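You operate a simulated robot arm through the tools that you are given. There is no shell and no other tool.

You run a simulated robot arm. Do the job below in one go: nothing can be reset, and whatever is moved stays where it is left.

JOB
Clear the two bushes on the card for cables: draw their plugs into the blue tray.
Fine: slacken each screw before its plug is drawn; the third bush stays blanked.

The check looks at the end state, three seconds after you hand in, the way a careful person would. Anything else that was tipped, shoved, dropped, spilled or broken makes it a failure.

ROBOT AND FRAMES
A 7-joint arm with a two-finger gripper, fixed in place. Base frame: the origin is at the foot of the arm, x ahead of it, y to its left, z up; the work surface is at about z = 85. Lengths are in cm, angles in rad, forces in N, time in s.
With the tool pointing down near the work surface it reaches from about 34 to 72 cm from the base axis. Its first joint turns from -1.152 to 1.152 rad. Payload 2.45 kg.
The TCP is the grasp point between the finger pads, 2.6 cm short of the fingertips. In the tool frame z runs along the fingers and y along their closing line. The gripper opens to 9.6 cm. The gripper's body begins 6.9 cm behind the TCP.
Orientation is that of the tool frame in the base frame, as a unit quaternion [x, y, z, w]. With the fingers straight down and closing along the base's y, the tool's x points along the base's -x, its y along +y and its z along -z.

CONTROLS
- The arm moves only by the tool apply_moves. Its argument "motion" is a list of rows, each an object (a shift or turn left out is 0, a gripper value left out holds the last) with "delta_pos": the shift along the tool's x, y, z in mm, a list of three; "rotation": the turn, a rotation vector about the tool's x, y, z in rad, a list of three; "gripper": the closure in counts, from 0 (fully open) to 255 (shut). In form: [{"delta_pos": [tx, ty, tz], "rotation": [wx, wy, wz], "gripper": gripper}, ...]. A call has 1 to 20 rows; each row shifts and turns the commanded pose from where the row before left it, along the tool's axes as they then stand. Rows are played at 5 a second. More than 5 cm and 0.15 rad between two rows, or a gripper value outside its range, and nothing of the call is played. Where a pose cannot be reached the arm comes as near as it can. A force on the tool above 40 N (or 10 N above the force at the start of the call, whichever is more), or a blocked arm, ends the call early, and 0.2 s more pass. The fingers move at their own pace and stop on an object; they squeeze with about 27 N. The grip force told is the motor's: it shows also when the fingers shut on nothing. Time passes only in rows, and 0.2 s behind the last, so rows that do not move let the fingers close. It gives the time, the measured TCP pose, the force on the tool (base axes), the opening and the grip force at its end, in the units of the frame above (readings bear some noise), with the torque about the TCP (base axes, N m) and any sound that the robot's microphone picked up, and new pictures: "views" is both (left out), scene, wrist or none.
- Cameras (640 x 400 px; columns grow to the right, rows downward): "scene" is fixed at [17.84, -41.19, 141.52]; the picture's right is [0.57, -0.82, 0.00], its down [-0.54, -0.37, -0.75] and it looks along [0.62, 0.43, -0.66] (base axes); focal length 316 px, centre (320, 200). "wrist" rides on the gripper at [8.2, 0.3, -9.8] in the tool frame; the picture's right is [-0.04, 1.00, 0.00], its down [-0.73, -0.03, -0.68] and it looks along [-0.68, -0.03, 0.73] (tool axes); focal length 256 px, centre (320, 200). There is no depth. A picture from a camera that has moved, and an enlarged one, comes with that camera's place and axes in the base frame and with its lens.
- enlarge(camera, box): a new picture of the part [left, top, right, bottom] of that camera's present view, enlarged. It takes no simulated time.
- sign_off(): hands the job in; it is judged then, once.

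Places have to be worked out from the pictures, the camera data and where the tool is seen. Open the gripper and draw the arm clear of the work before you hand the job in, unless the task says otherwise.

The tools are called after "Emit:" as a command line: name --argument value ..., lists and objects as JSON in quotes. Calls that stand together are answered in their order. apply_moves: Moves the arm, as the interface text tells. Its arguments: {"type":"object","properties":{"motion":{"type":"array"},"views":{"type":"string","enum":["both","scene","wrist","none"]}},"required":["motion"]} The other tools are called the same way: enlarge (camera, box) takes an enlarged picture of a part of a camera's view; sign_off () hands the job in.

At the start:

```text
time_s: 0.0
eef_pos: [40.19, -5.99, 117.55]
orientation: [0.0, 1.0, 0.0, 0.001]
ft_force: [-0.1, -0.9, 0.8]
moment: [0.0, -0.01, -0.01]
opening: 9.55
grip_force: 0.0
```

scene: 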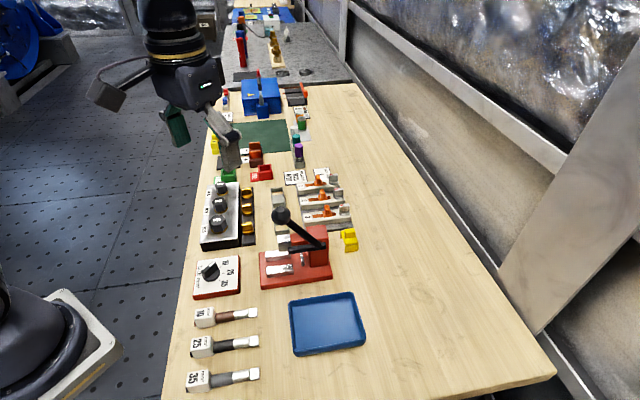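
wrist: 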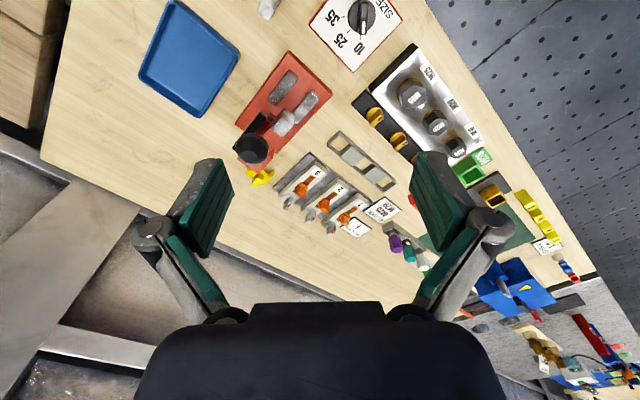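

I begin by looking closely at the scene: the blue tray, a block with bushes/plugs, and a card with labels. I enlarge several parts of both views.

Emit:
enlarge --camera "scene" --box '[180, 160, 280, 260]'

Emit:
enlarge --camera "scene" --box '[260, 150, 370, 260]'

Emit:
enlarge --camera "wrist" --box '[350, 30, 510, 190]'

Emit:
enlarge --camera "wrist" --box '[260, 120, 420, 250]'

```text
4.00 times, centred on (230, 210) of scene
camera zoom: at [17.84, -41.19, 141.52], right [0.57, -0.82, 0.0], down [-0.54, -0.37, -0.75], along [0.62, 0.43, -0.66], focal length 1265 px, centre (680, 160)
```

zoom: 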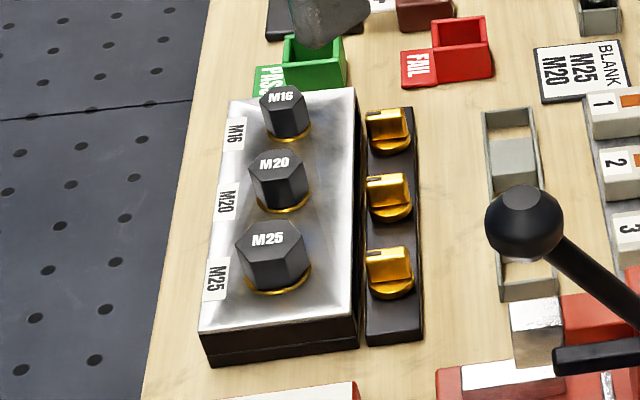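

```text
3.64 times, centred on (315, 205) of scene
camera zoom: at [17.84, -41.19, 141.52], right [0.57, -0.82, 0.0], down [-0.54, -0.37, -0.75], along [0.62, 0.43, -0.66], focal length 1150 px, centre (338, 182)
```

zoom: 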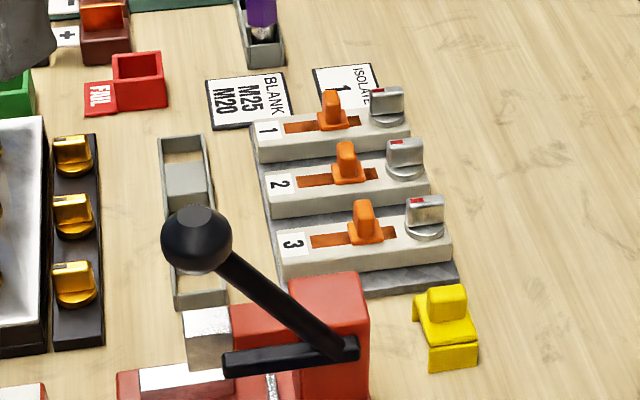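

```text
2.50 times, centred on (430, 110) of wrist
camera zoom: at [32.01, -5.84, 127.44], right [0.04, 1.0, 0.0], down [0.73, -0.03, 0.68], along [0.68, -0.03, -0.73], focal length 640 px, centre (45, 425)
```

zoom: 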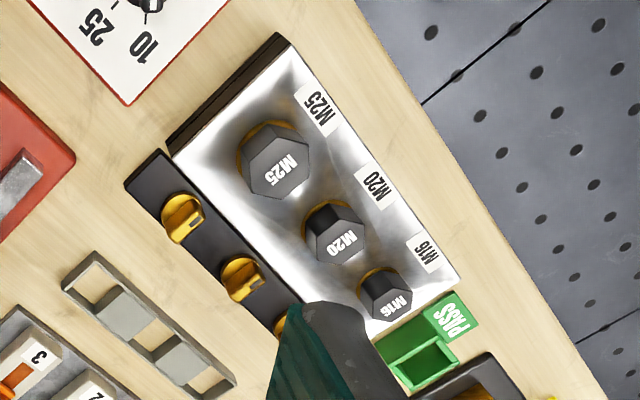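

```text
3.08 times, centred on (340, 185) of wrist
camera zoom: at [32.01, -5.84, 127.44], right [0.04, 1.0, 0.0], down [0.73, -0.03, 0.68], along [0.68, -0.03, -0.73], focal length 788 px, centre (258, 246)
```

zoom: 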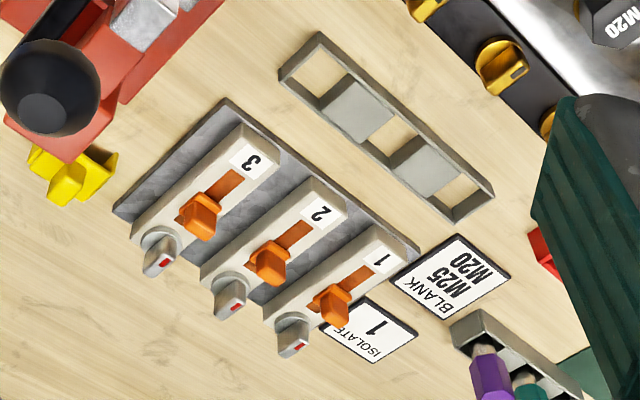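

The card reads "BLANK M25 M20", and a block holds three black hex plugs M16/M20/M25 with brass knobs on a black strip beside them. I look closer at those and the rest of the bench before any move.

Emit:
enlarge --camera "scene" --box '[195, 175, 265, 250]'

Emit:
enlarge --camera "scene" --box '[200, 70, 330, 180]'

Emit:
enlarge --camera "scene" --box '[180, 240, 380, 400]'

Emit:
enlarge --camera "wrist" --box '[360, 90, 420, 150]'

Emit:
enlarge --camera "wrist" --box '[440, 140, 600, 300]'

```text
5.33 times, centred on (230, 212) of scene
camera zoom: at [17.84, -41.19, 141.52], right [0.57, -0.82, 0.0], down [-0.54, -0.37, -0.75], along [0.62, 0.43, -0.66], focal length 1687 px, centre (800, 133)
```

zoom: 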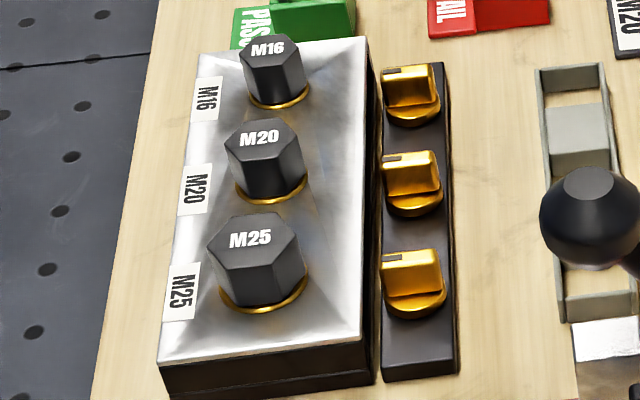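

```text
3.64 times, centred on (265, 125) of scene
camera zoom: at [17.84, -41.19, 141.52], right [0.57, -0.82, 0.0], down [-0.54, -0.37, -0.75], along [0.62, 0.43, -0.66], focal length 1150 px, centre (520, 473)
```

zoom: 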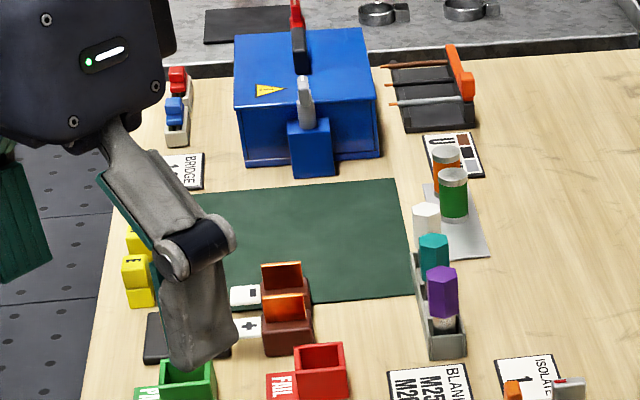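

```text
2.50 times, centred on (280, 320) of scene
camera zoom: at [17.84, -41.19, 141.52], right [0.57, -0.82, 0.0], down [-0.54, -0.37, -0.75], along [0.62, 0.43, -0.66], focal length 791 px, centre (420, -100)
```

zoom: 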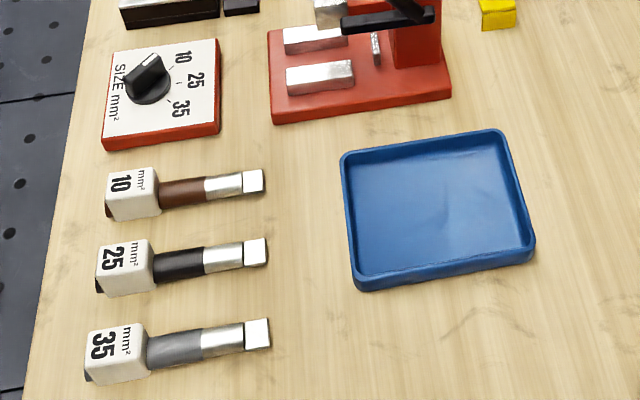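

```text
6.67 times, centred on (390, 120) of wrist
camera zoom: at [32.01, -5.84, 127.44], right [0.04, 1.0, 0.0], down [0.73, -0.03, 0.68], along [0.68, -0.03, -0.73], focal length 1707 px, centre (-147, 733)
```

zoom: 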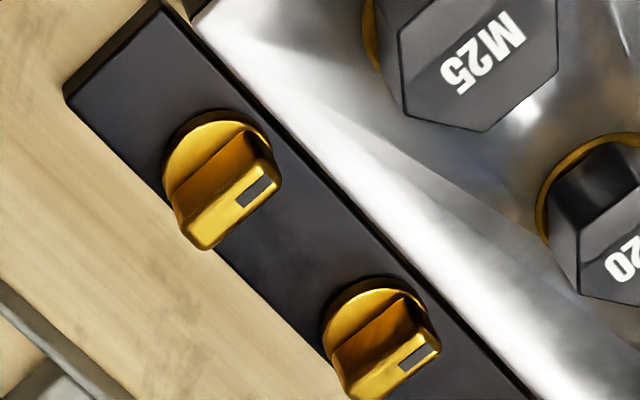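

```text
2.50 times, centred on (520, 220) of wrist
camera zoom: at [32.01, -5.84, 127.44], right [0.04, 1.0, 0.0], down [0.73, -0.03, 0.68], along [0.68, -0.03, -0.73], focal length 640 px, centre (-180, 150)
```

zoom: 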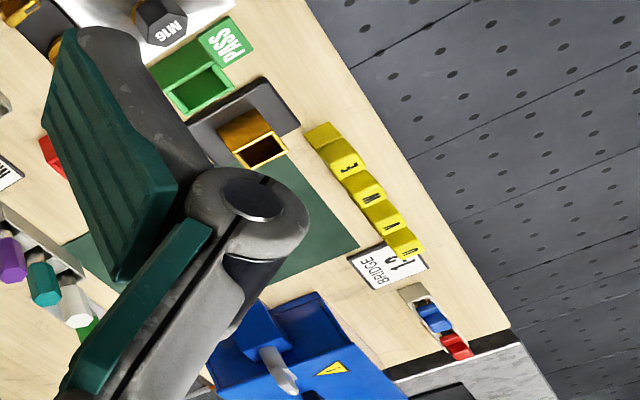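

From triangulating both views: the M25 plug is at about (45.8, 6.0, top z≈92.4), M20 at (50.4, 10.4), and M16 at (55.1, 14.8). The M25 screw wing is at about (50.5, 2.1, top z≈89.3), the tray centre at (42.3, -25.4), and the press lever knob at (46, -13.6, 104). I move above the M25 screw, staying high, and turn the closing line along the strip to look closer.

Emit:
apply_moves --motion '[{"delta_pos": [-17, 13.5, 12]}, {"delta_pos": [-17, 13.5, 12]}, {"delta_pos": [-17, 13.5, 12]}, {"delta_pos": [-17, 13.5, 12]}, {"delta_pos": [-17, 13.5, 12]}, {"delta_pos": [-17, 13.5, 12]}, {"rotation": [0, 0, 0.133]}, {"rotation": [0, 0, 0.133]}, {"rotation": [0, 0, 0.133]}, {"rotation": [0, 0, 0.133]}, {"rotation": [0, 0, 0.133]}, {"rotation": [0, 0, 0.133]}, {}]'

```text
time_s: 2.8
eef_pos: [50.35, 1.94, 110.28]
orientation: [0.39, 0.921, -0.001, 0.0]
ft_force: [0.5, 0.0, 0.6]
moment: [0.03, -0.01, 0.01]
opening: 9.6
grip_force: 0.1
camera wrist: at [44.91, 7.99, 120.19], right [0.74, 0.67, 0.0], down [0.49, -0.55, 0.68], along [0.45, -0.51, -0.73], focal length 256 px, centre (320, 200)
```

scene: 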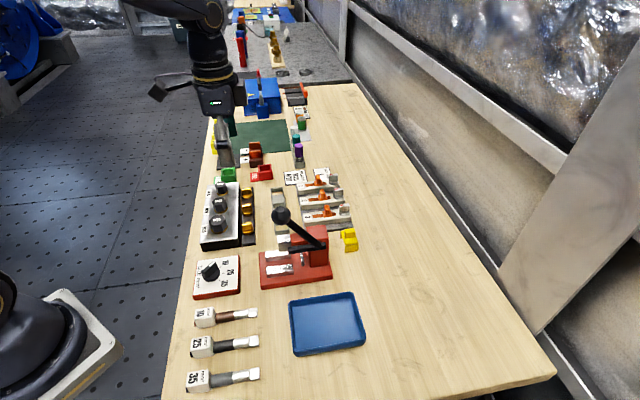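
wrist: 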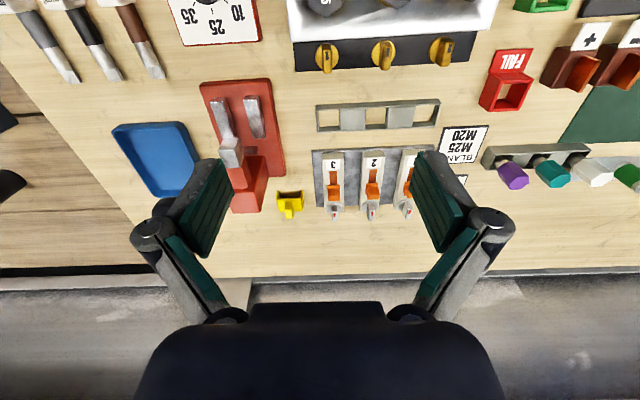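

The three screws appear at the top of the wrist view, and the M25 screw is nearly under the TCP. I enlarge it to refine position and wing direction.

Emit:
enlarge --camera "wrist" --box '[290, 20, 370, 80]'

Emit:
enlarge --camera "wrist" --box '[280, 0, 500, 80]'

Emit:
enlarge --camera "scene" --box '[195, 175, 265, 250]'

Emit:
enlarge --camera "wrist" --box '[300, 90, 500, 220]'

```text
6.67 times, centred on (330, 50) of wrist
camera zoom: at [44.91, 7.99, 120.19], right [0.74, 0.67, 0.0], down [0.49, -0.55, 0.68], along [0.45, -0.51, -0.73], focal length 1707 px, centre (253, 1200)
```

zoom: 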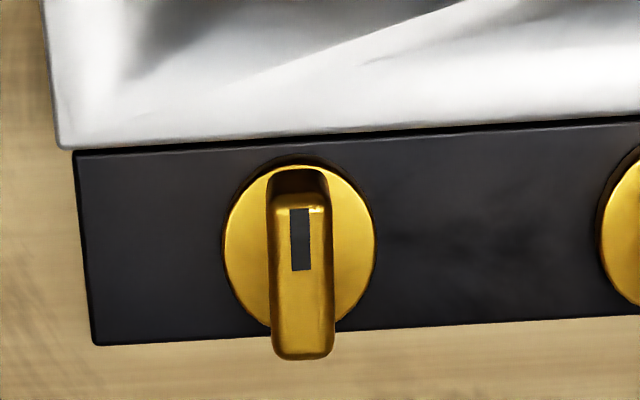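

```text
2.91 times, centred on (390, 40) of wrist
camera zoom: at [44.91, 7.99, 120.19], right [0.74, 0.67, 0.0], down [0.49, -0.55, 0.68], along [0.45, -0.51, -0.73], focal length 745 px, centre (116, 666)
```

zoom: 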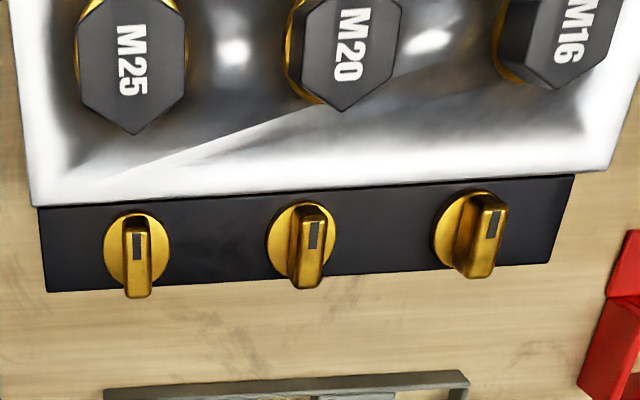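

```text
5.33 times, centred on (230, 212) of scene
camera zoom: at [17.84, -41.19, 141.52], right [0.57, -0.82, 0.0], down [-0.54, -0.37, -0.75], along [0.62, 0.43, -0.66], focal length 1687 px, centre (800, 133)
```

zoom: 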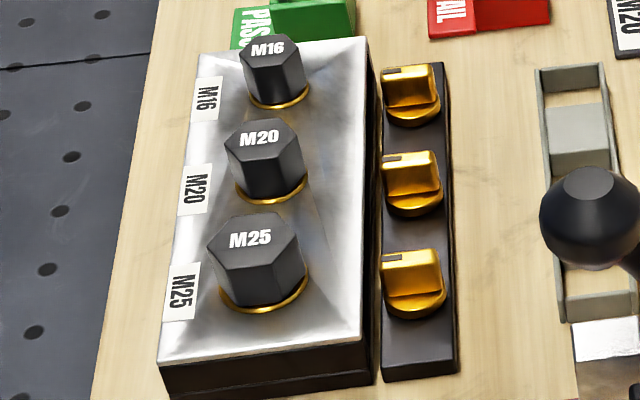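

```text
3.08 times, centred on (400, 155) of wrist
camera zoom: at [44.91, 7.99, 120.19], right [0.74, 0.67, 0.0], down [0.49, -0.55, 0.68], along [0.45, -0.51, -0.73], focal length 788 px, centre (74, 338)
```

zoom: 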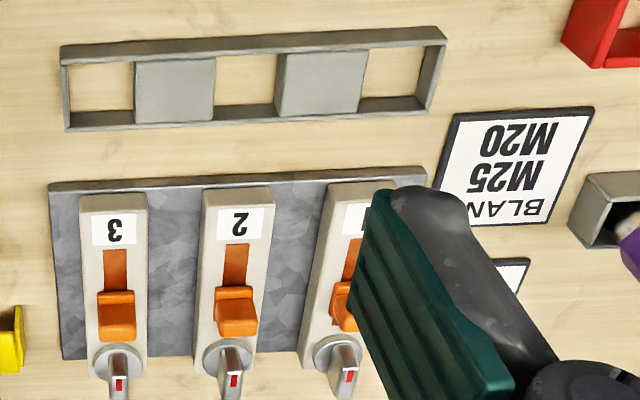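

The wing of the M25 screw is about (0.3, 0.7) cm off the TCP in the tool frame, aligned with the tool within 0.02 rad. I part-close the fingers to about 4 cm (so they clear the neighbouring screw), centre over it and come down to z≈97 for a closer look.

Emit:
apply_moves --motion '[{"delta_pos": [3.2, 7, 0], "gripper": 149}, {"delta_pos": [0, 0, 26]}, {"delta_pos": [0, 0, 26]}, {"delta_pos": [0, 0, 26]}, {"delta_pos": [0, 0, 26]}, {"delta_pos": [0, 0, 26]}, {}]'

```text
time_s: 4.4
eef_pos: [50.68, 2.87, 97.17]
orientation: [0.388, 0.922, -0.001, 0.0]
ft_force: [0.2, -0.9, -0.1]
moment: [0.01, -0.03, 0.01]
opening: 3.99
grip_force: 0.0
camera wrist: at [45.14, 8.79, 107.06], right [0.74, 0.67, 0.0], down [0.49, -0.55, 0.68], along [0.45, -0.5, -0.73], focal length 256 px, centre (320, 200)
```

scene: 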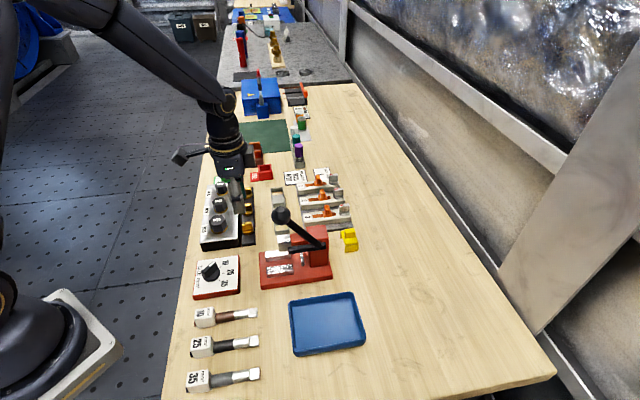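
wrist: 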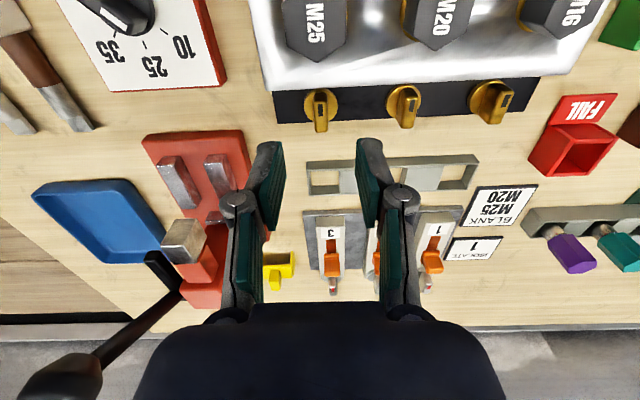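

Now the fingers are about 4 cm apart and the M25 screw lies ahead in line. I enlarge to fix its height and centring.

Emit:
enlarge --camera "wrist" --box '[260, 60, 380, 140]'

Emit:
enlarge --camera "scene" --box '[195, 175, 265, 250]'

```text
5.00 times, centred on (320, 100) of wrist
camera zoom: at [45.14, 8.79, 107.06], right [0.74, 0.67, 0.0], down [0.49, -0.55, 0.68], along [0.45, -0.5, -0.73], focal length 1280 px, centre (320, 700)
```

zoom: 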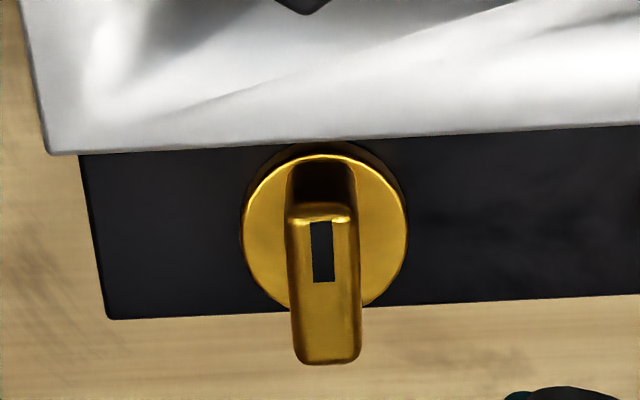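

```text
5.33 times, centred on (230, 212) of scene
camera zoom: at [17.84, -41.19, 141.52], right [0.57, -0.82, 0.0], down [-0.54, -0.37, -0.75], along [0.62, 0.43, -0.66], focal length 1687 px, centre (800, 133)
```

zoom: 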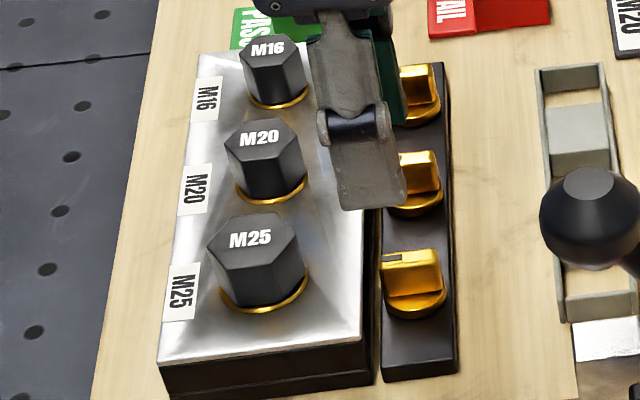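

From the two wrist views: wing top z≈88.8, disc top z≈86.4, box edge top z≈88.0 at about 1.9 cm from the wing centre, and the wing centre about 0.4 cm on the far side of the TCP. I offset the fingers 0.4 cm away from the box so their corners clear it during the turn, then descend to z≈90.

Emit:
apply_moves --motion '[{"delta_pos": [-8, 0, 0]}, {"delta_pos": [0, 0, 15]}, {"delta_pos": [0, 0, 15]}, {"delta_pos": [0, 0, 15]}, {"delta_pos": [0, 0, 10]}, {}]'

```text
time_s: 5.8
eef_pos: [51.34, 2.35, 91.83]
orientation: [0.389, 0.921, 0.001, 0.0]
ft_force: [0.5, 0.5, 0.3]
moment: [0.0, 0.02, -0.01]
opening: 3.96
grip_force: 0.1
camera wrist: at [45.67, 8.27, 101.6], right [0.74, 0.67, 0.0], down [0.49, -0.55, 0.68], along [0.45, -0.5, -0.73], focal length 256 px, centre (320, 200)
```

scene: 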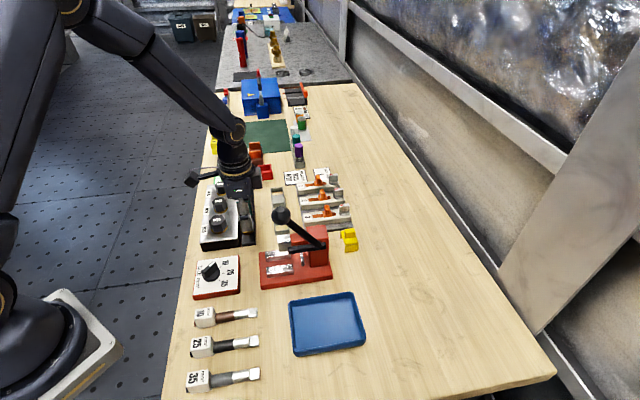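
wrist: 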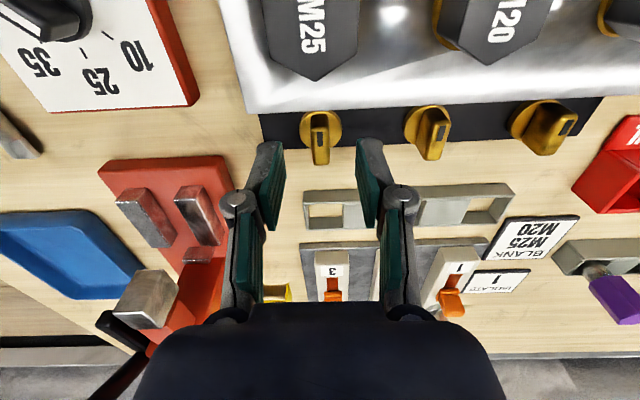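

The wing is between the fingers' line; I enlarge to check its place relative to the fingertips before going lower.

Emit:
enlarge --camera "wrist" --box '[240, 90, 400, 190]'

```text
4.00 times, centred on (320, 140) of wrist
camera zoom: at [45.67, 8.27, 101.6], right [0.74, 0.67, 0.0], down [0.49, -0.55, 0.68], along [0.45, -0.5, -0.73], focal length 1024 px, centre (320, 440)
```

zoom: 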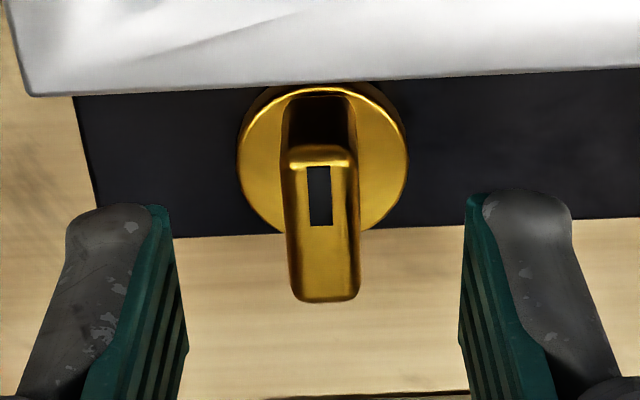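

Wing centre is at tool x≈+0.4, y≈0, as planned. I lower another 18 mm and close on the wing.

Emit:
apply_moves --motion '[{"delta_pos": [0, 0, 9]}, {"delta_pos": [0, 0, 9]}, {}, {"gripper": 255}, {}, {}, {}]'

```text
time_s: 7.4
eef_pos: [51.41, 2.23, 90.03]
orientation: [0.389, 0.921, 0.0, 0.001]
ft_force: [1.1, 0.6, -2.7]
moment: [-0.03, -0.06, 0.02]
opening: 1.06
grip_force: 37.8
camera wrist: at [45.77, 8.23, 99.84], right [0.74, 0.67, 0.0], down [0.49, -0.55, 0.68], along [0.45, -0.5, -0.73], focal length 256 px, centre (320, 200)
```

scene: 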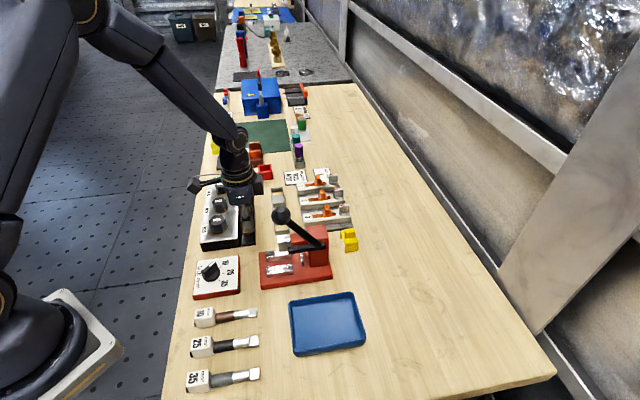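
wrist: 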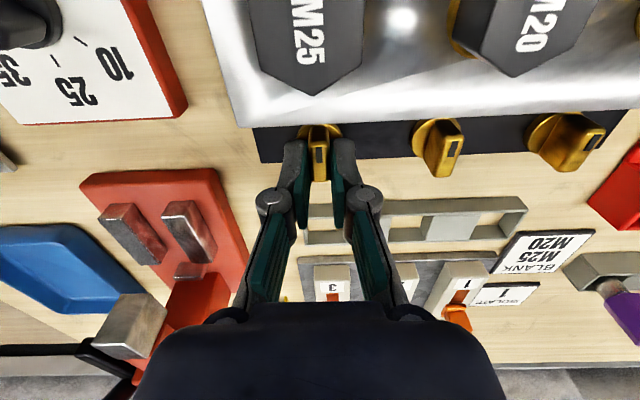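

The wing is gripped at 1.06 cm. I turn it counter-clockwise (seen from above) about the screw axis, 0.4 rad first, watching the torque.

Emit:
apply_moves --motion '[{"delta_pos": [0.02, 0.4, 0], "rotation": [0, 0, -0.1]}, {"delta_pos": [0.02, 0.4, 0], "rotation": [0, 0, -0.1]}, {"delta_pos": [0.02, 0.4, 0], "rotation": [0, 0, -0.1]}, {"delta_pos": [0.02, 0.4, 0], "rotation": [0, 0, -0.1]}, {}]'

```text
time_s: 8.6
eef_pos: [51.34, 2.38, 89.94]
orientation: [0.197, 0.98, 0.0, 0.0]
ft_force: [7.3, 9.4, -19.6]
moment: [-0.11, -0.87, -0.06]
opening: 1.11
grip_force: 37.6
camera wrist: at [43.93, 5.75, 99.84], right [0.42, 0.91, 0.0], down [0.67, -0.31, 0.68], along [0.62, -0.29, -0.73], focal length 256 px, centre (320, 200)
```

scene: 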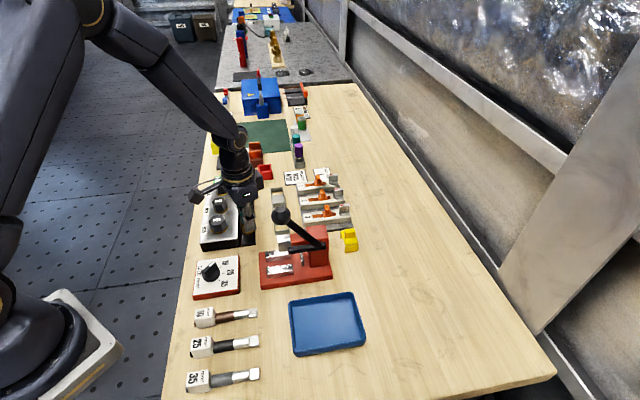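
wrist: 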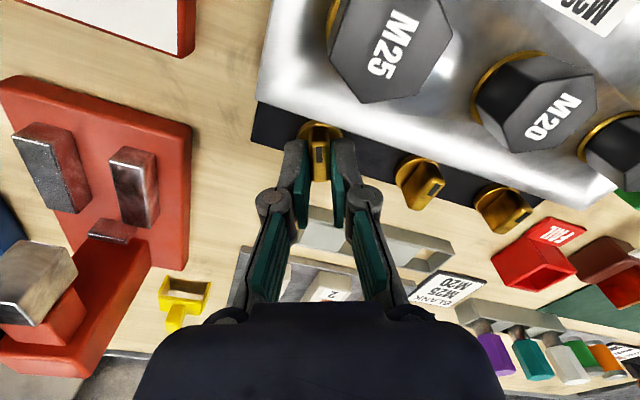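

The wing turned with the fingers, but the reading shows some side load and −20 N vertically. I wait one row to see whether it is only a transient and look closer.

Emit:
apply_moves --motion '[{}, {}]' --views "wrist"

Emit:
enlarge --camera "wrist" --box '[240, 80, 400, 220]'

Emit:
enlarge --camera "scene" --box '[185, 130, 285, 260]'

```text
time_s: 9.2
eef_pos: [51.44, 2.51, 89.84]
orientation: [0.198, 0.98, 0.0, -0.001]
ft_force: [9.2, 12.5, -24.2]
moment: [0.1, -0.69, -0.06]
opening: 1.1
grip_force: 38.2
camera wrist: at [43.94, 5.76, 99.85], right [0.42, 0.91, 0.0], down [0.67, -0.31, 0.68], along [0.61, -0.29, -0.73], focal length 256 px, centre (320, 200)
```

wrist: 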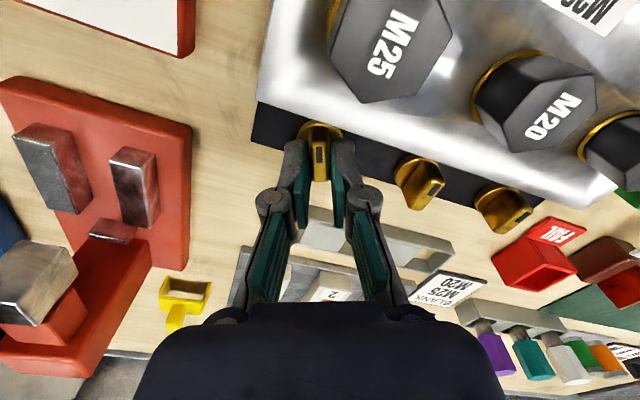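

```text
2.86 times, centred on (320, 150) of wrist
camera zoom: at [43.94, 5.76, 99.85], right [0.42, 0.91, 0.0], down [0.67, -0.31, 0.68], along [0.61, -0.29, -0.73], focal length 731 px, centre (320, 343)
```

zoom: 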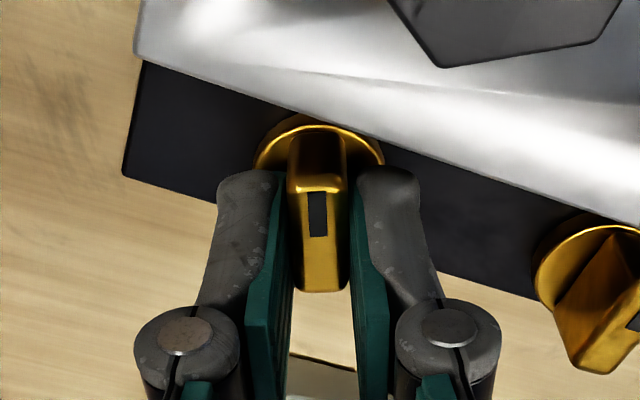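

```text
3.08 times, centred on (235, 195) of scene
camera zoom: at [17.9, -41.16, 141.52], right [0.57, -0.82, 0.0], down [-0.54, -0.37, -0.75], along [0.62, 0.43, -0.66], focal length 973 px, centre (582, 215)
```

zoom: 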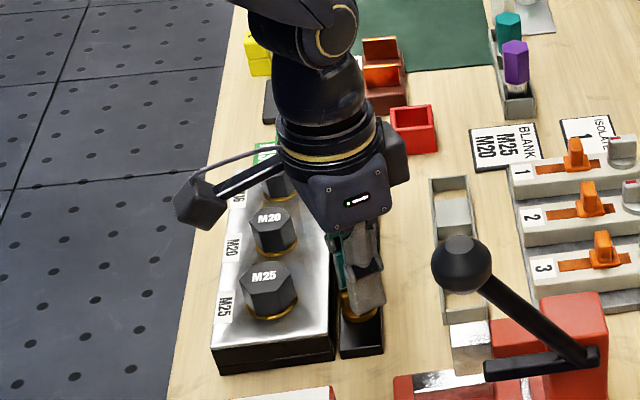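

The wing follows the fingers, so it is turning, but load builds up (about 15 N sideways, 24 N vertical). I open the fingers slightly to release the strain and re-centre before turning on.

Emit:
apply_moves --motion '[{"gripper": 200}, {}, {}]' --views "wrist"

Emit:
enlarge --camera "wrist" --box '[240, 80, 400, 220]'

```text
time_s: 10.0
eef_pos: [51.39, 2.26, 90.11]
orientation: [0.198, 0.98, 0.0, 0.0]
ft_force: [-0.4, -0.4, 0.8]
moment: [-0.02, 0.02, 0.0]
opening: 2.08
grip_force: 0.0
camera wrist: at [43.9, 5.67, 99.9], right [0.42, 0.91, 0.0], down [0.66, -0.31, 0.68], along [0.61, -0.29, -0.73], focal length 256 px, centre (320, 200)
```

wrist: 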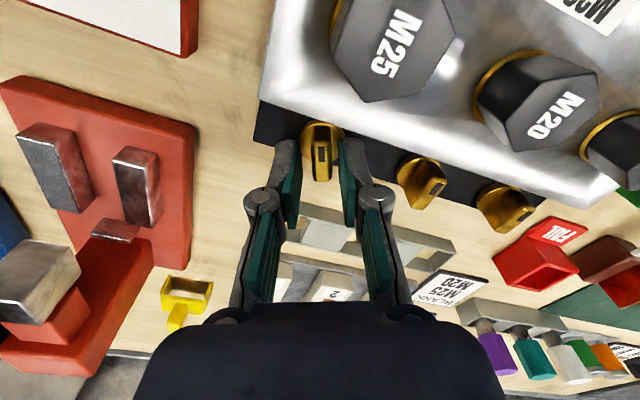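

```text
2.86 times, centred on (320, 150) of wrist
camera zoom: at [43.9, 5.67, 99.9], right [0.42, 0.91, 0.0], down [0.66, -0.31, 0.68], along [0.61, -0.29, -0.73], focal length 731 px, centre (320, 343)
```

zoom: 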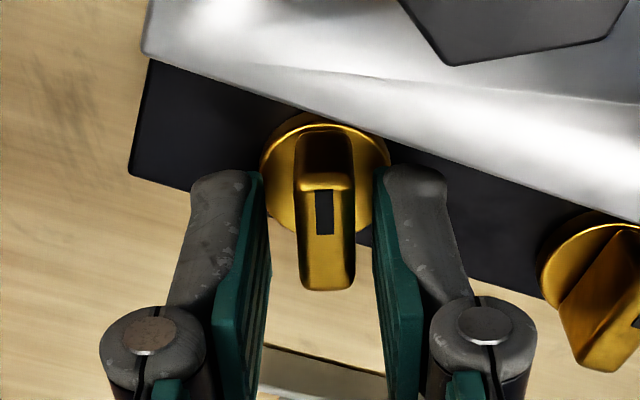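

The forces dropped to zero on release and the wing stayed turned, so the strain came from my misjudged axis. New triangulation puts the screw axis near (50.6, 2.75), wing top at z≈89.5 and box top at z≈88.5. I raise the tips just above the box, shift nearer the axis and re-grip.

Emit:
apply_moves --motion '[{"delta_pos": [0, 0, -10.5]}, {"delta_pos": [6, 0.9, 0]}, {}, {"gripper": 255}, {}, {}]' --views "wrist"

Emit:
enlarge --camera "wrist" --box '[240, 80, 400, 220]'

```text
time_s: 11.4
eef_pos: [50.75, 2.72, 90.95]
orientation: [0.198, 0.98, 0.0, -0.001]
ft_force: [-0.8, 2.7, -0.7]
moment: [-0.06, -0.27, -0.02]
opening: 1.09
grip_force: 38.4
camera wrist: at [43.28, 6.05, 100.98], right [0.42, 0.91, 0.0], down [0.67, -0.31, 0.68], along [0.61, -0.29, -0.73], focal length 256 px, centre (320, 200)
```

wrist: 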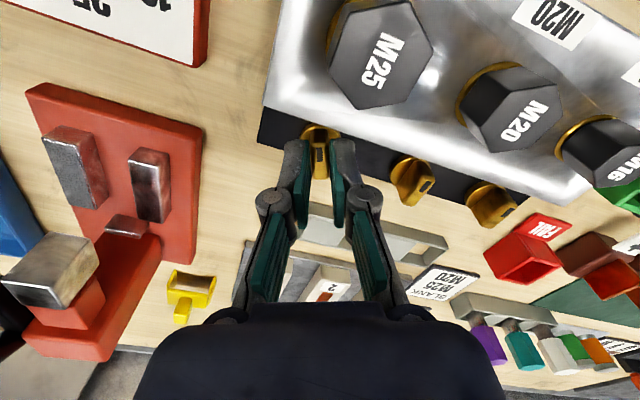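

```text
2.86 times, centred on (320, 150) of wrist
camera zoom: at [43.28, 6.05, 100.98], right [0.42, 0.91, 0.0], down [0.67, -0.31, 0.68], along [0.61, -0.29, -0.73], focal length 731 px, centre (320, 343)
```

zoom: 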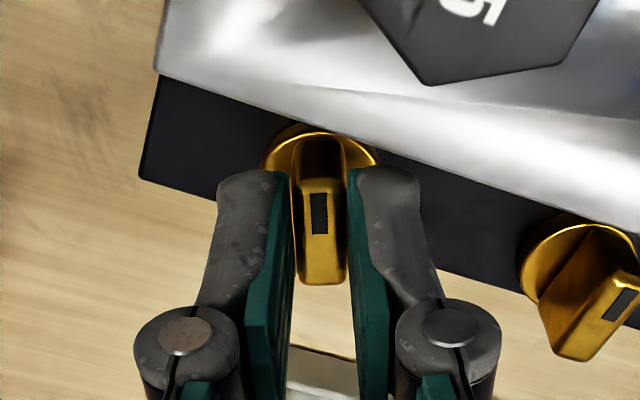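

Gripped again with near-zero load. I turn another 0.4 rad about the corrected axis.

Emit:
apply_moves --motion '[{"delta_pos": [0.02, 0.4, 0], "rotation": [0, 0, -0.1]}, {"delta_pos": [0.02, 0.4, 0], "rotation": [0, 0, -0.1]}, {"delta_pos": [0.02, 0.4, 0], "rotation": [0, 0, -0.1]}, {"delta_pos": [0.02, 0.4, 0], "rotation": [0, 0, -0.1]}, {}]' --views "wrist"

Emit:
enlarge --camera "wrist" --box '[240, 80, 400, 220]'

```text
time_s: 12.6
eef_pos: [50.79, 2.66, 91.11]
orientation: [-0.001, 1.0, -0.001, -0.002]
ft_force: [-7.8, -11.1, -6.8]
moment: [-0.28, -0.33, -0.01]
opening: 1.08
grip_force: 38.1
camera wrist: at [42.53, 2.83, 101.0], right [0.04, 1.0, 0.0], down [0.74, -0.03, 0.68], along [0.68, -0.03, -0.74], focal length 256 px, centre (320, 200)
```

wrist: 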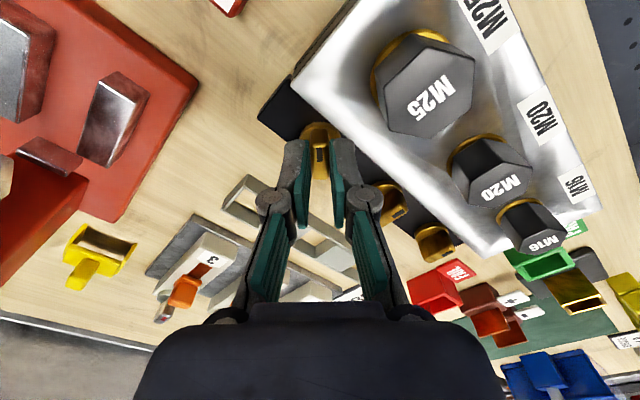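

```text
2.86 times, centred on (320, 150) of wrist
camera zoom: at [42.53, 2.83, 101.0], right [0.04, 1.0, 0.0], down [0.74, -0.03, 0.68], along [0.68, -0.03, -0.74], focal length 731 px, centre (320, 343)
```

zoom: 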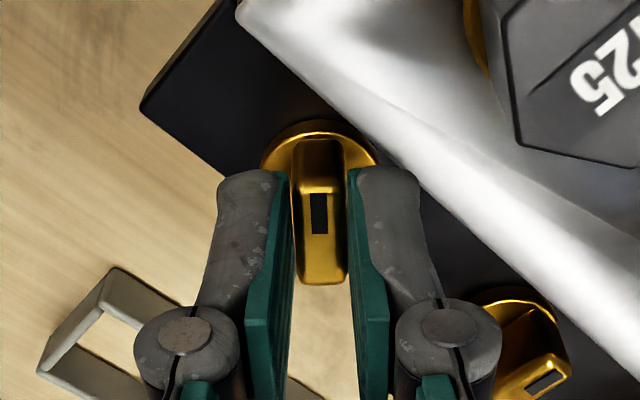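

Side load now is in the opposite sense, which brackets the axis: it lies about 0.1 cm from the TCP. I shift the commanded pose (+0.6, −1.0 mm) to relax it and continue with nearly pure rotation.

Emit:
apply_moves --motion '[{"delta_pos": [0.6, -1.0, 0]}, {"delta_pos": [0, 0.05, 0], "rotation": [0, 0, -0.1]}, {"delta_pos": [0, 0.05, 0], "rotation": [0, 0, -0.1]}, {"delta_pos": [0, 0.05, 0], "rotation": [0, 0, -0.1]}, {"delta_pos": [0, 0.05, 0], "rotation": [0, 0, -0.1]}, {}]' --views "wrist"

Emit:
enlarge --camera "wrist" --box '[240, 80, 400, 220]'

```text
time_s: 14.0
eef_pos: [50.78, 2.54, 91.11]
orientation: [-0.199, 0.98, 0.0, -0.002]
ft_force: [-10.0, -21.1, -18.0]
moment: [-0.56, 0.42, -0.04]
opening: 1.09
grip_force: 38.1
camera wrist: at [43.08, -0.46, 101.01], right [-0.35, 0.94, 0.0], down [0.69, 0.26, 0.68], along [0.63, 0.24, -0.74], focal length 256 px, centre (320, 200)
```

wrist: 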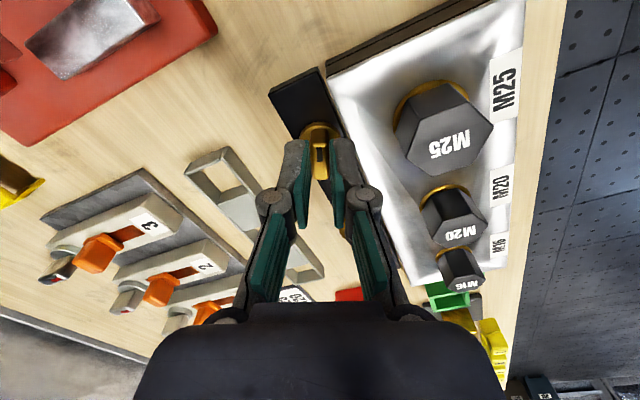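

```text
2.86 times, centred on (320, 150) of wrist
camera zoom: at [43.08, -0.46, 101.01], right [-0.35, 0.94, 0.0], down [0.69, 0.26, 0.68], along [0.63, 0.24, -0.74], focal length 731 px, centre (320, 343)
```

zoom: 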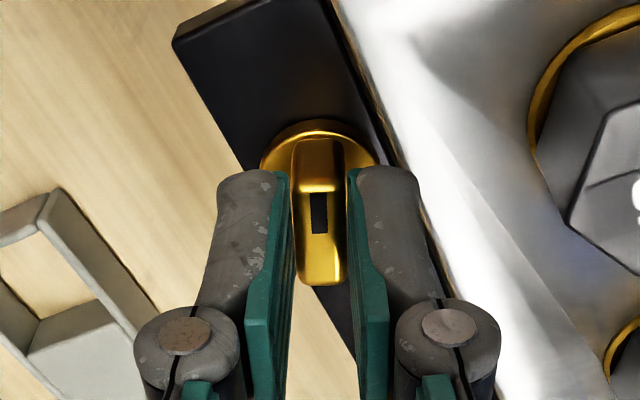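

Side load is growing again (23 N) and the +y finger is close to the box edge, after about 1.2 rad in all. I open slightly, lift clear of the wing and look at what was reached.

Emit:
apply_moves --motion '[{"gripper": 218}, {}, {"delta_pos": [0, 0, -15]}, {"delta_pos": [0, 0, -25]}, {}]' --views "wrist"

Emit:
enlarge --camera "wrist" --box '[250, 60, 390, 180]'

```text
time_s: 15.2
eef_pos: [50.89, 2.75, 95.36]
orientation: [-0.2, 0.98, 0.0, 0.0]
ft_force: [0.6, 0.4, 0.9]
moment: [-0.03, -0.02, 0.01]
opening: 1.4
grip_force: 0.1
camera wrist: at [43.08, -0.21, 105.14], right [-0.35, 0.94, 0.0], down [0.69, 0.26, 0.68], along [0.63, 0.24, -0.73], focal length 256 px, centre (320, 200)
```

wrist: 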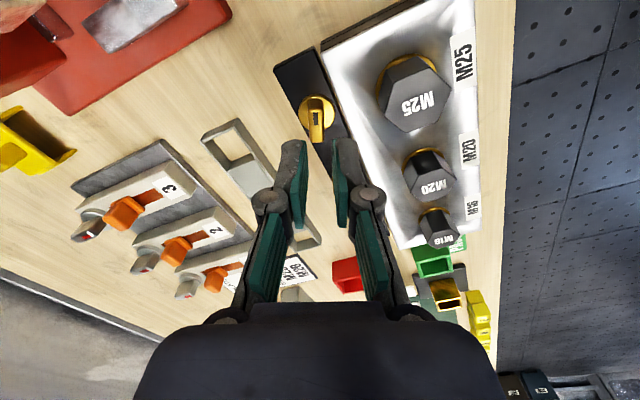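

```text
3.33 times, centred on (320, 120) of wrist
camera zoom: at [43.08, -0.21, 105.14], right [-0.35, 0.94, 0.0], down [0.69, 0.26, 0.68], along [0.63, 0.24, -0.73], focal length 853 px, centre (320, 467)
```

zoom: 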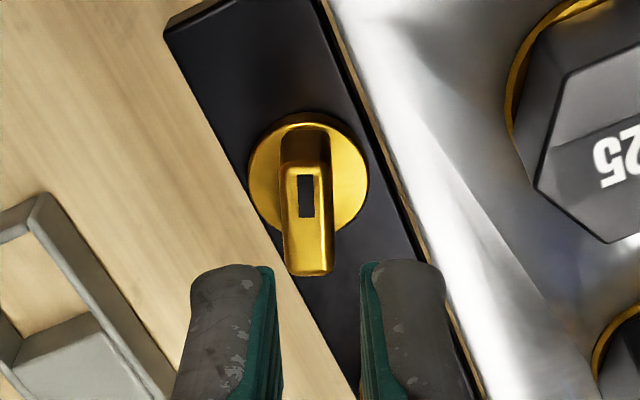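

The wing stayed at about 1.2 rad of turn and nothing else moved; it lies about 2 mm to the −y side of the fingers. I re-centre, come down with tips just above the box top and re-grip.

Emit:
apply_moves --motion '[{"delta_pos": [2, -2.3, 0], "gripper": 206}, {"delta_pos": [0, 0, 20]}, {"delta_pos": [0, 0, 20]}, {}, {"gripper": 255}, {}, {}]' --views "wrist"

Emit:
enlarge --camera "wrist" --box '[240, 80, 400, 220]'

```text
time_s: 16.8
eef_pos: [50.75, 2.49, 91.18]
orientation: [-0.2, 0.98, 0.0, 0.0]
ft_force: [2.0, -4.8, -7.5]
moment: [0.11, -0.54, -0.01]
opening: 1.08
grip_force: 38.0
camera wrist: at [42.94, -0.53, 101.0], right [-0.35, 0.94, 0.0], down [0.69, 0.26, 0.68], along [0.63, 0.24, -0.73], focal length 256 px, centre (320, 200)
```

wrist: 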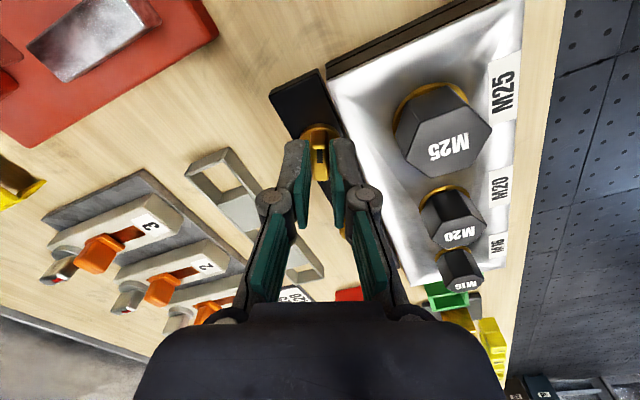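

```text
2.86 times, centred on (320, 150) of wrist
camera zoom: at [42.94, -0.53, 101.0], right [-0.35, 0.94, 0.0], down [0.69, 0.26, 0.68], along [0.63, 0.24, -0.73], focal length 731 px, centre (320, 343)
```

zoom: 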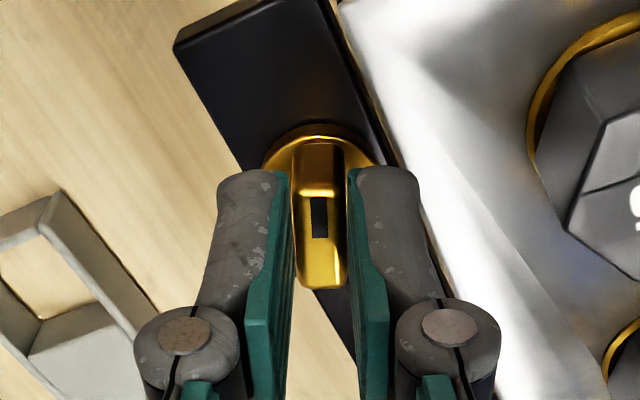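

Gripped again with small load. I relieve the residual and turn a further 0.3 rad with an adjusted axis estimate.

Emit:
apply_moves --motion '[{"delta_pos": [0, -0.5, 0.3]}, {"delta_pos": [0, -0.2, 0], "rotation": [0, 0, -0.1]}, {"delta_pos": [0, -0.2, 0], "rotation": [0, 0, -0.1]}, {"delta_pos": [0, -0.2, 0], "rotation": [0, 0, -0.1]}, {}]' --views "wrist"

Emit:
enlarge --camera "wrist" --box '[240, 80, 400, 220]'

```text
time_s: 18.0
eef_pos: [50.68, 2.45, 91.15]
orientation: [-0.345, 0.939, 0.0, -0.002]
ft_force: [-7.1, 6.0, 4.9]
moment: [-0.31, 0.69, 0.05]
opening: 1.09
grip_force: 38.8
camera wrist: at [44.23, -2.78, 101.01], right [-0.62, 0.79, 0.0], down [0.58, 0.45, 0.68], along [0.53, 0.42, -0.73], focal length 256 px, centre (320, 200)
```

wrist: 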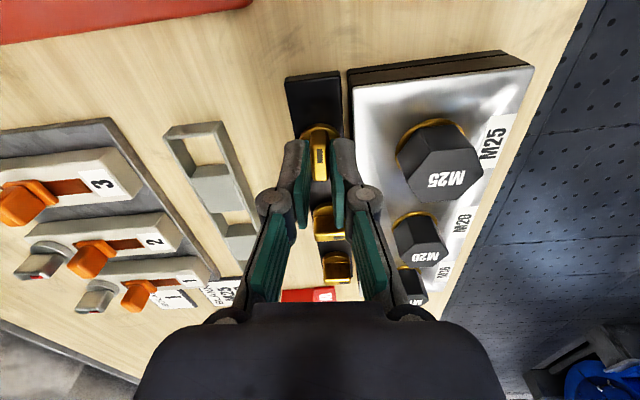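

```text
2.86 times, centred on (320, 150) of wrist
camera zoom: at [44.23, -2.78, 101.01], right [-0.62, 0.79, 0.0], down [0.58, 0.45, 0.68], along [0.53, 0.42, -0.73], focal length 731 px, centre (320, 343)
```

zoom: 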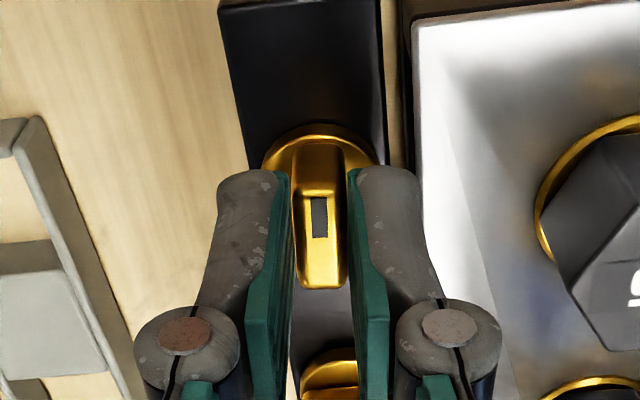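

The wing has now turned about 1.5 rad (86°) with hardly any torque and no stop. I relieve the side load and go on another 0.3 rad to feel whether there is an end stop.

Emit:
apply_moves --motion '[{"delta_pos": [0.14, 0.9, -0.4]}, {"delta_pos": [0, -0.1, 0], "rotation": [0, 0, -0.1]}, {"delta_pos": [0, -0.1, 0], "rotation": [0, 0, -0.1]}, {"delta_pos": [0, -0.1, 0], "rotation": [0, 0, -0.1]}, {}]' --views "wrist"

Emit:
enlarge --camera "wrist" --box '[240, 80, 400, 220]'

```text
time_s: 19.2
eef_pos: [50.74, 2.29, 91.06]
orientation: [-0.481, 0.877, 0.0, 0.0]
ft_force: [-7.3, 3.3, 15.2]
moment: [0.44, -0.14, -0.95]
opening: 1.48
grip_force: 41.1
camera wrist: at [45.99, -4.52, 101.0], right [-0.82, 0.57, 0.0], down [0.42, 0.6, 0.68], along [0.39, 0.56, -0.73], focal length 256 px, centre (320, 200)
```

wrist: 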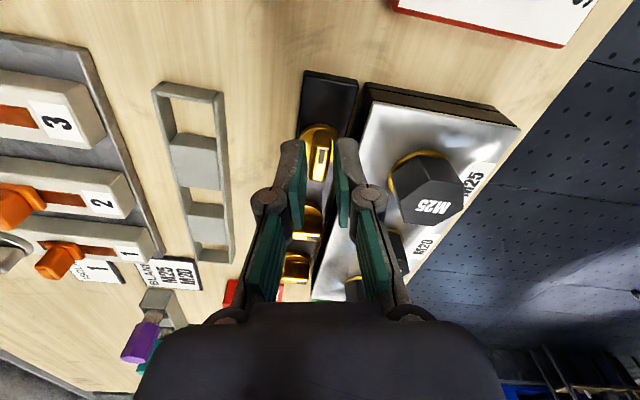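

```text
2.86 times, centred on (320, 150) of wrist
camera zoom: at [45.99, -4.52, 101.0], right [-0.82, 0.57, 0.0], down [0.42, 0.6, 0.68], along [0.39, 0.56, -0.73], focal length 731 px, centre (320, 343)
```

zoom: 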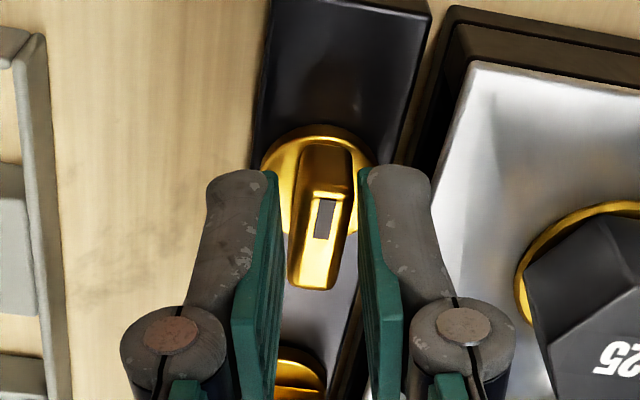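

The wing stopped parallel to the strip (about 90°): torque −0.95 N·m and the fingers were pried open, so that is the end stop and the M25 screw is fully slack. I turn the fingers back in line, open slightly and lift away.

Emit:
apply_moves --motion '[{"rotation": [0, 0, 0.12]}, {"rotation": [0, 0, 0.1]}, {"gripper": 214}, {}, {"delta_pos": [0, 0, -10]}, {"delta_pos": [0, 0, -25]}, {"delta_pos": [0, 0, -35]}, {}]'

Emit:
enlarge --camera "wrist" --box '[250, 40, 410, 160]'

Emit:
enlarge --camera "scene" --box '[190, 170, 280, 260]'

```text
time_s: 21.0
eef_pos: [50.65, 2.26, 98.12]
orientation: [-0.381, 0.925, 0.001, -0.001]
ft_force: [0.3, 0.8, -0.3]
moment: [0.01, 0.04, 0.0]
opening: 1.53
grip_force: 0.1
camera wrist: at [44.61, -3.34, 107.89], right [-0.68, 0.74, 0.0], down [0.54, 0.5, 0.68], along [0.5, 0.46, -0.73], focal length 256 px, centre (320, 200)
```

scene: 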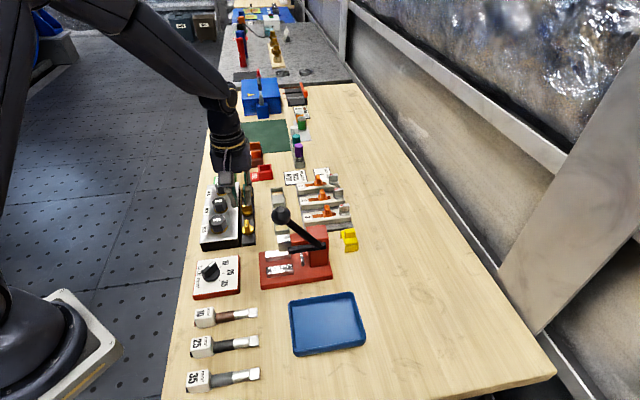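
wrist: 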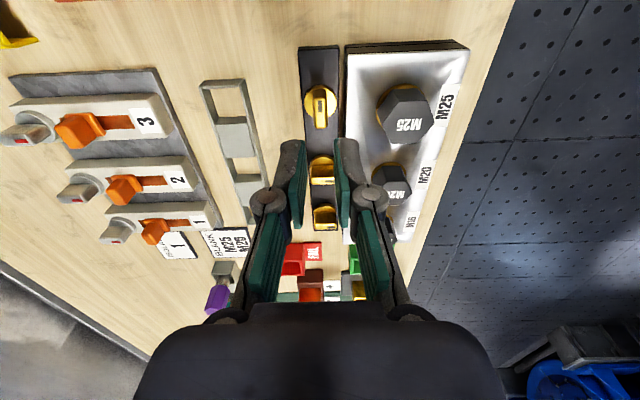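

```text
3.33 times, centred on (330, 100) of wrist
camera zoom: at [44.61, -3.34, 107.89], right [-0.68, 0.74, 0.0], down [0.54, 0.5, 0.68], along [0.5, 0.46, -0.73], focal length 853 px, centre (287, 533)
```

zoom: 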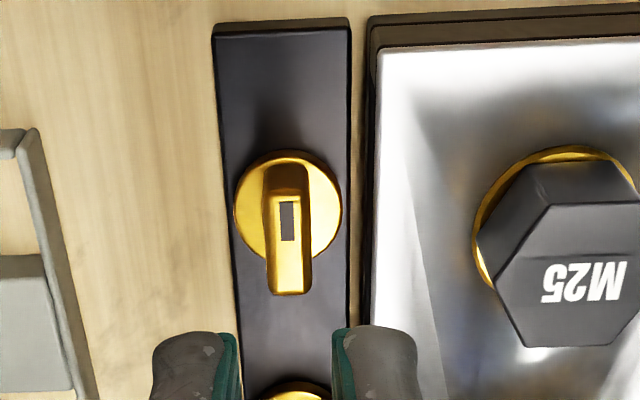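

```text
4.44 times, centred on (235, 215) of scene
camera zoom: at [17.84, -41.19, 141.52], right [0.57, -0.82, 0.0], down [-0.54, -0.37, -0.75], along [0.62, 0.43, -0.66], focal length 1406 px, centre (698, 133)
```

zoom: 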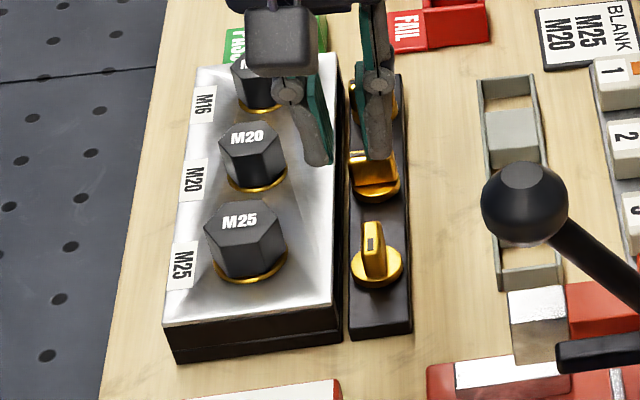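

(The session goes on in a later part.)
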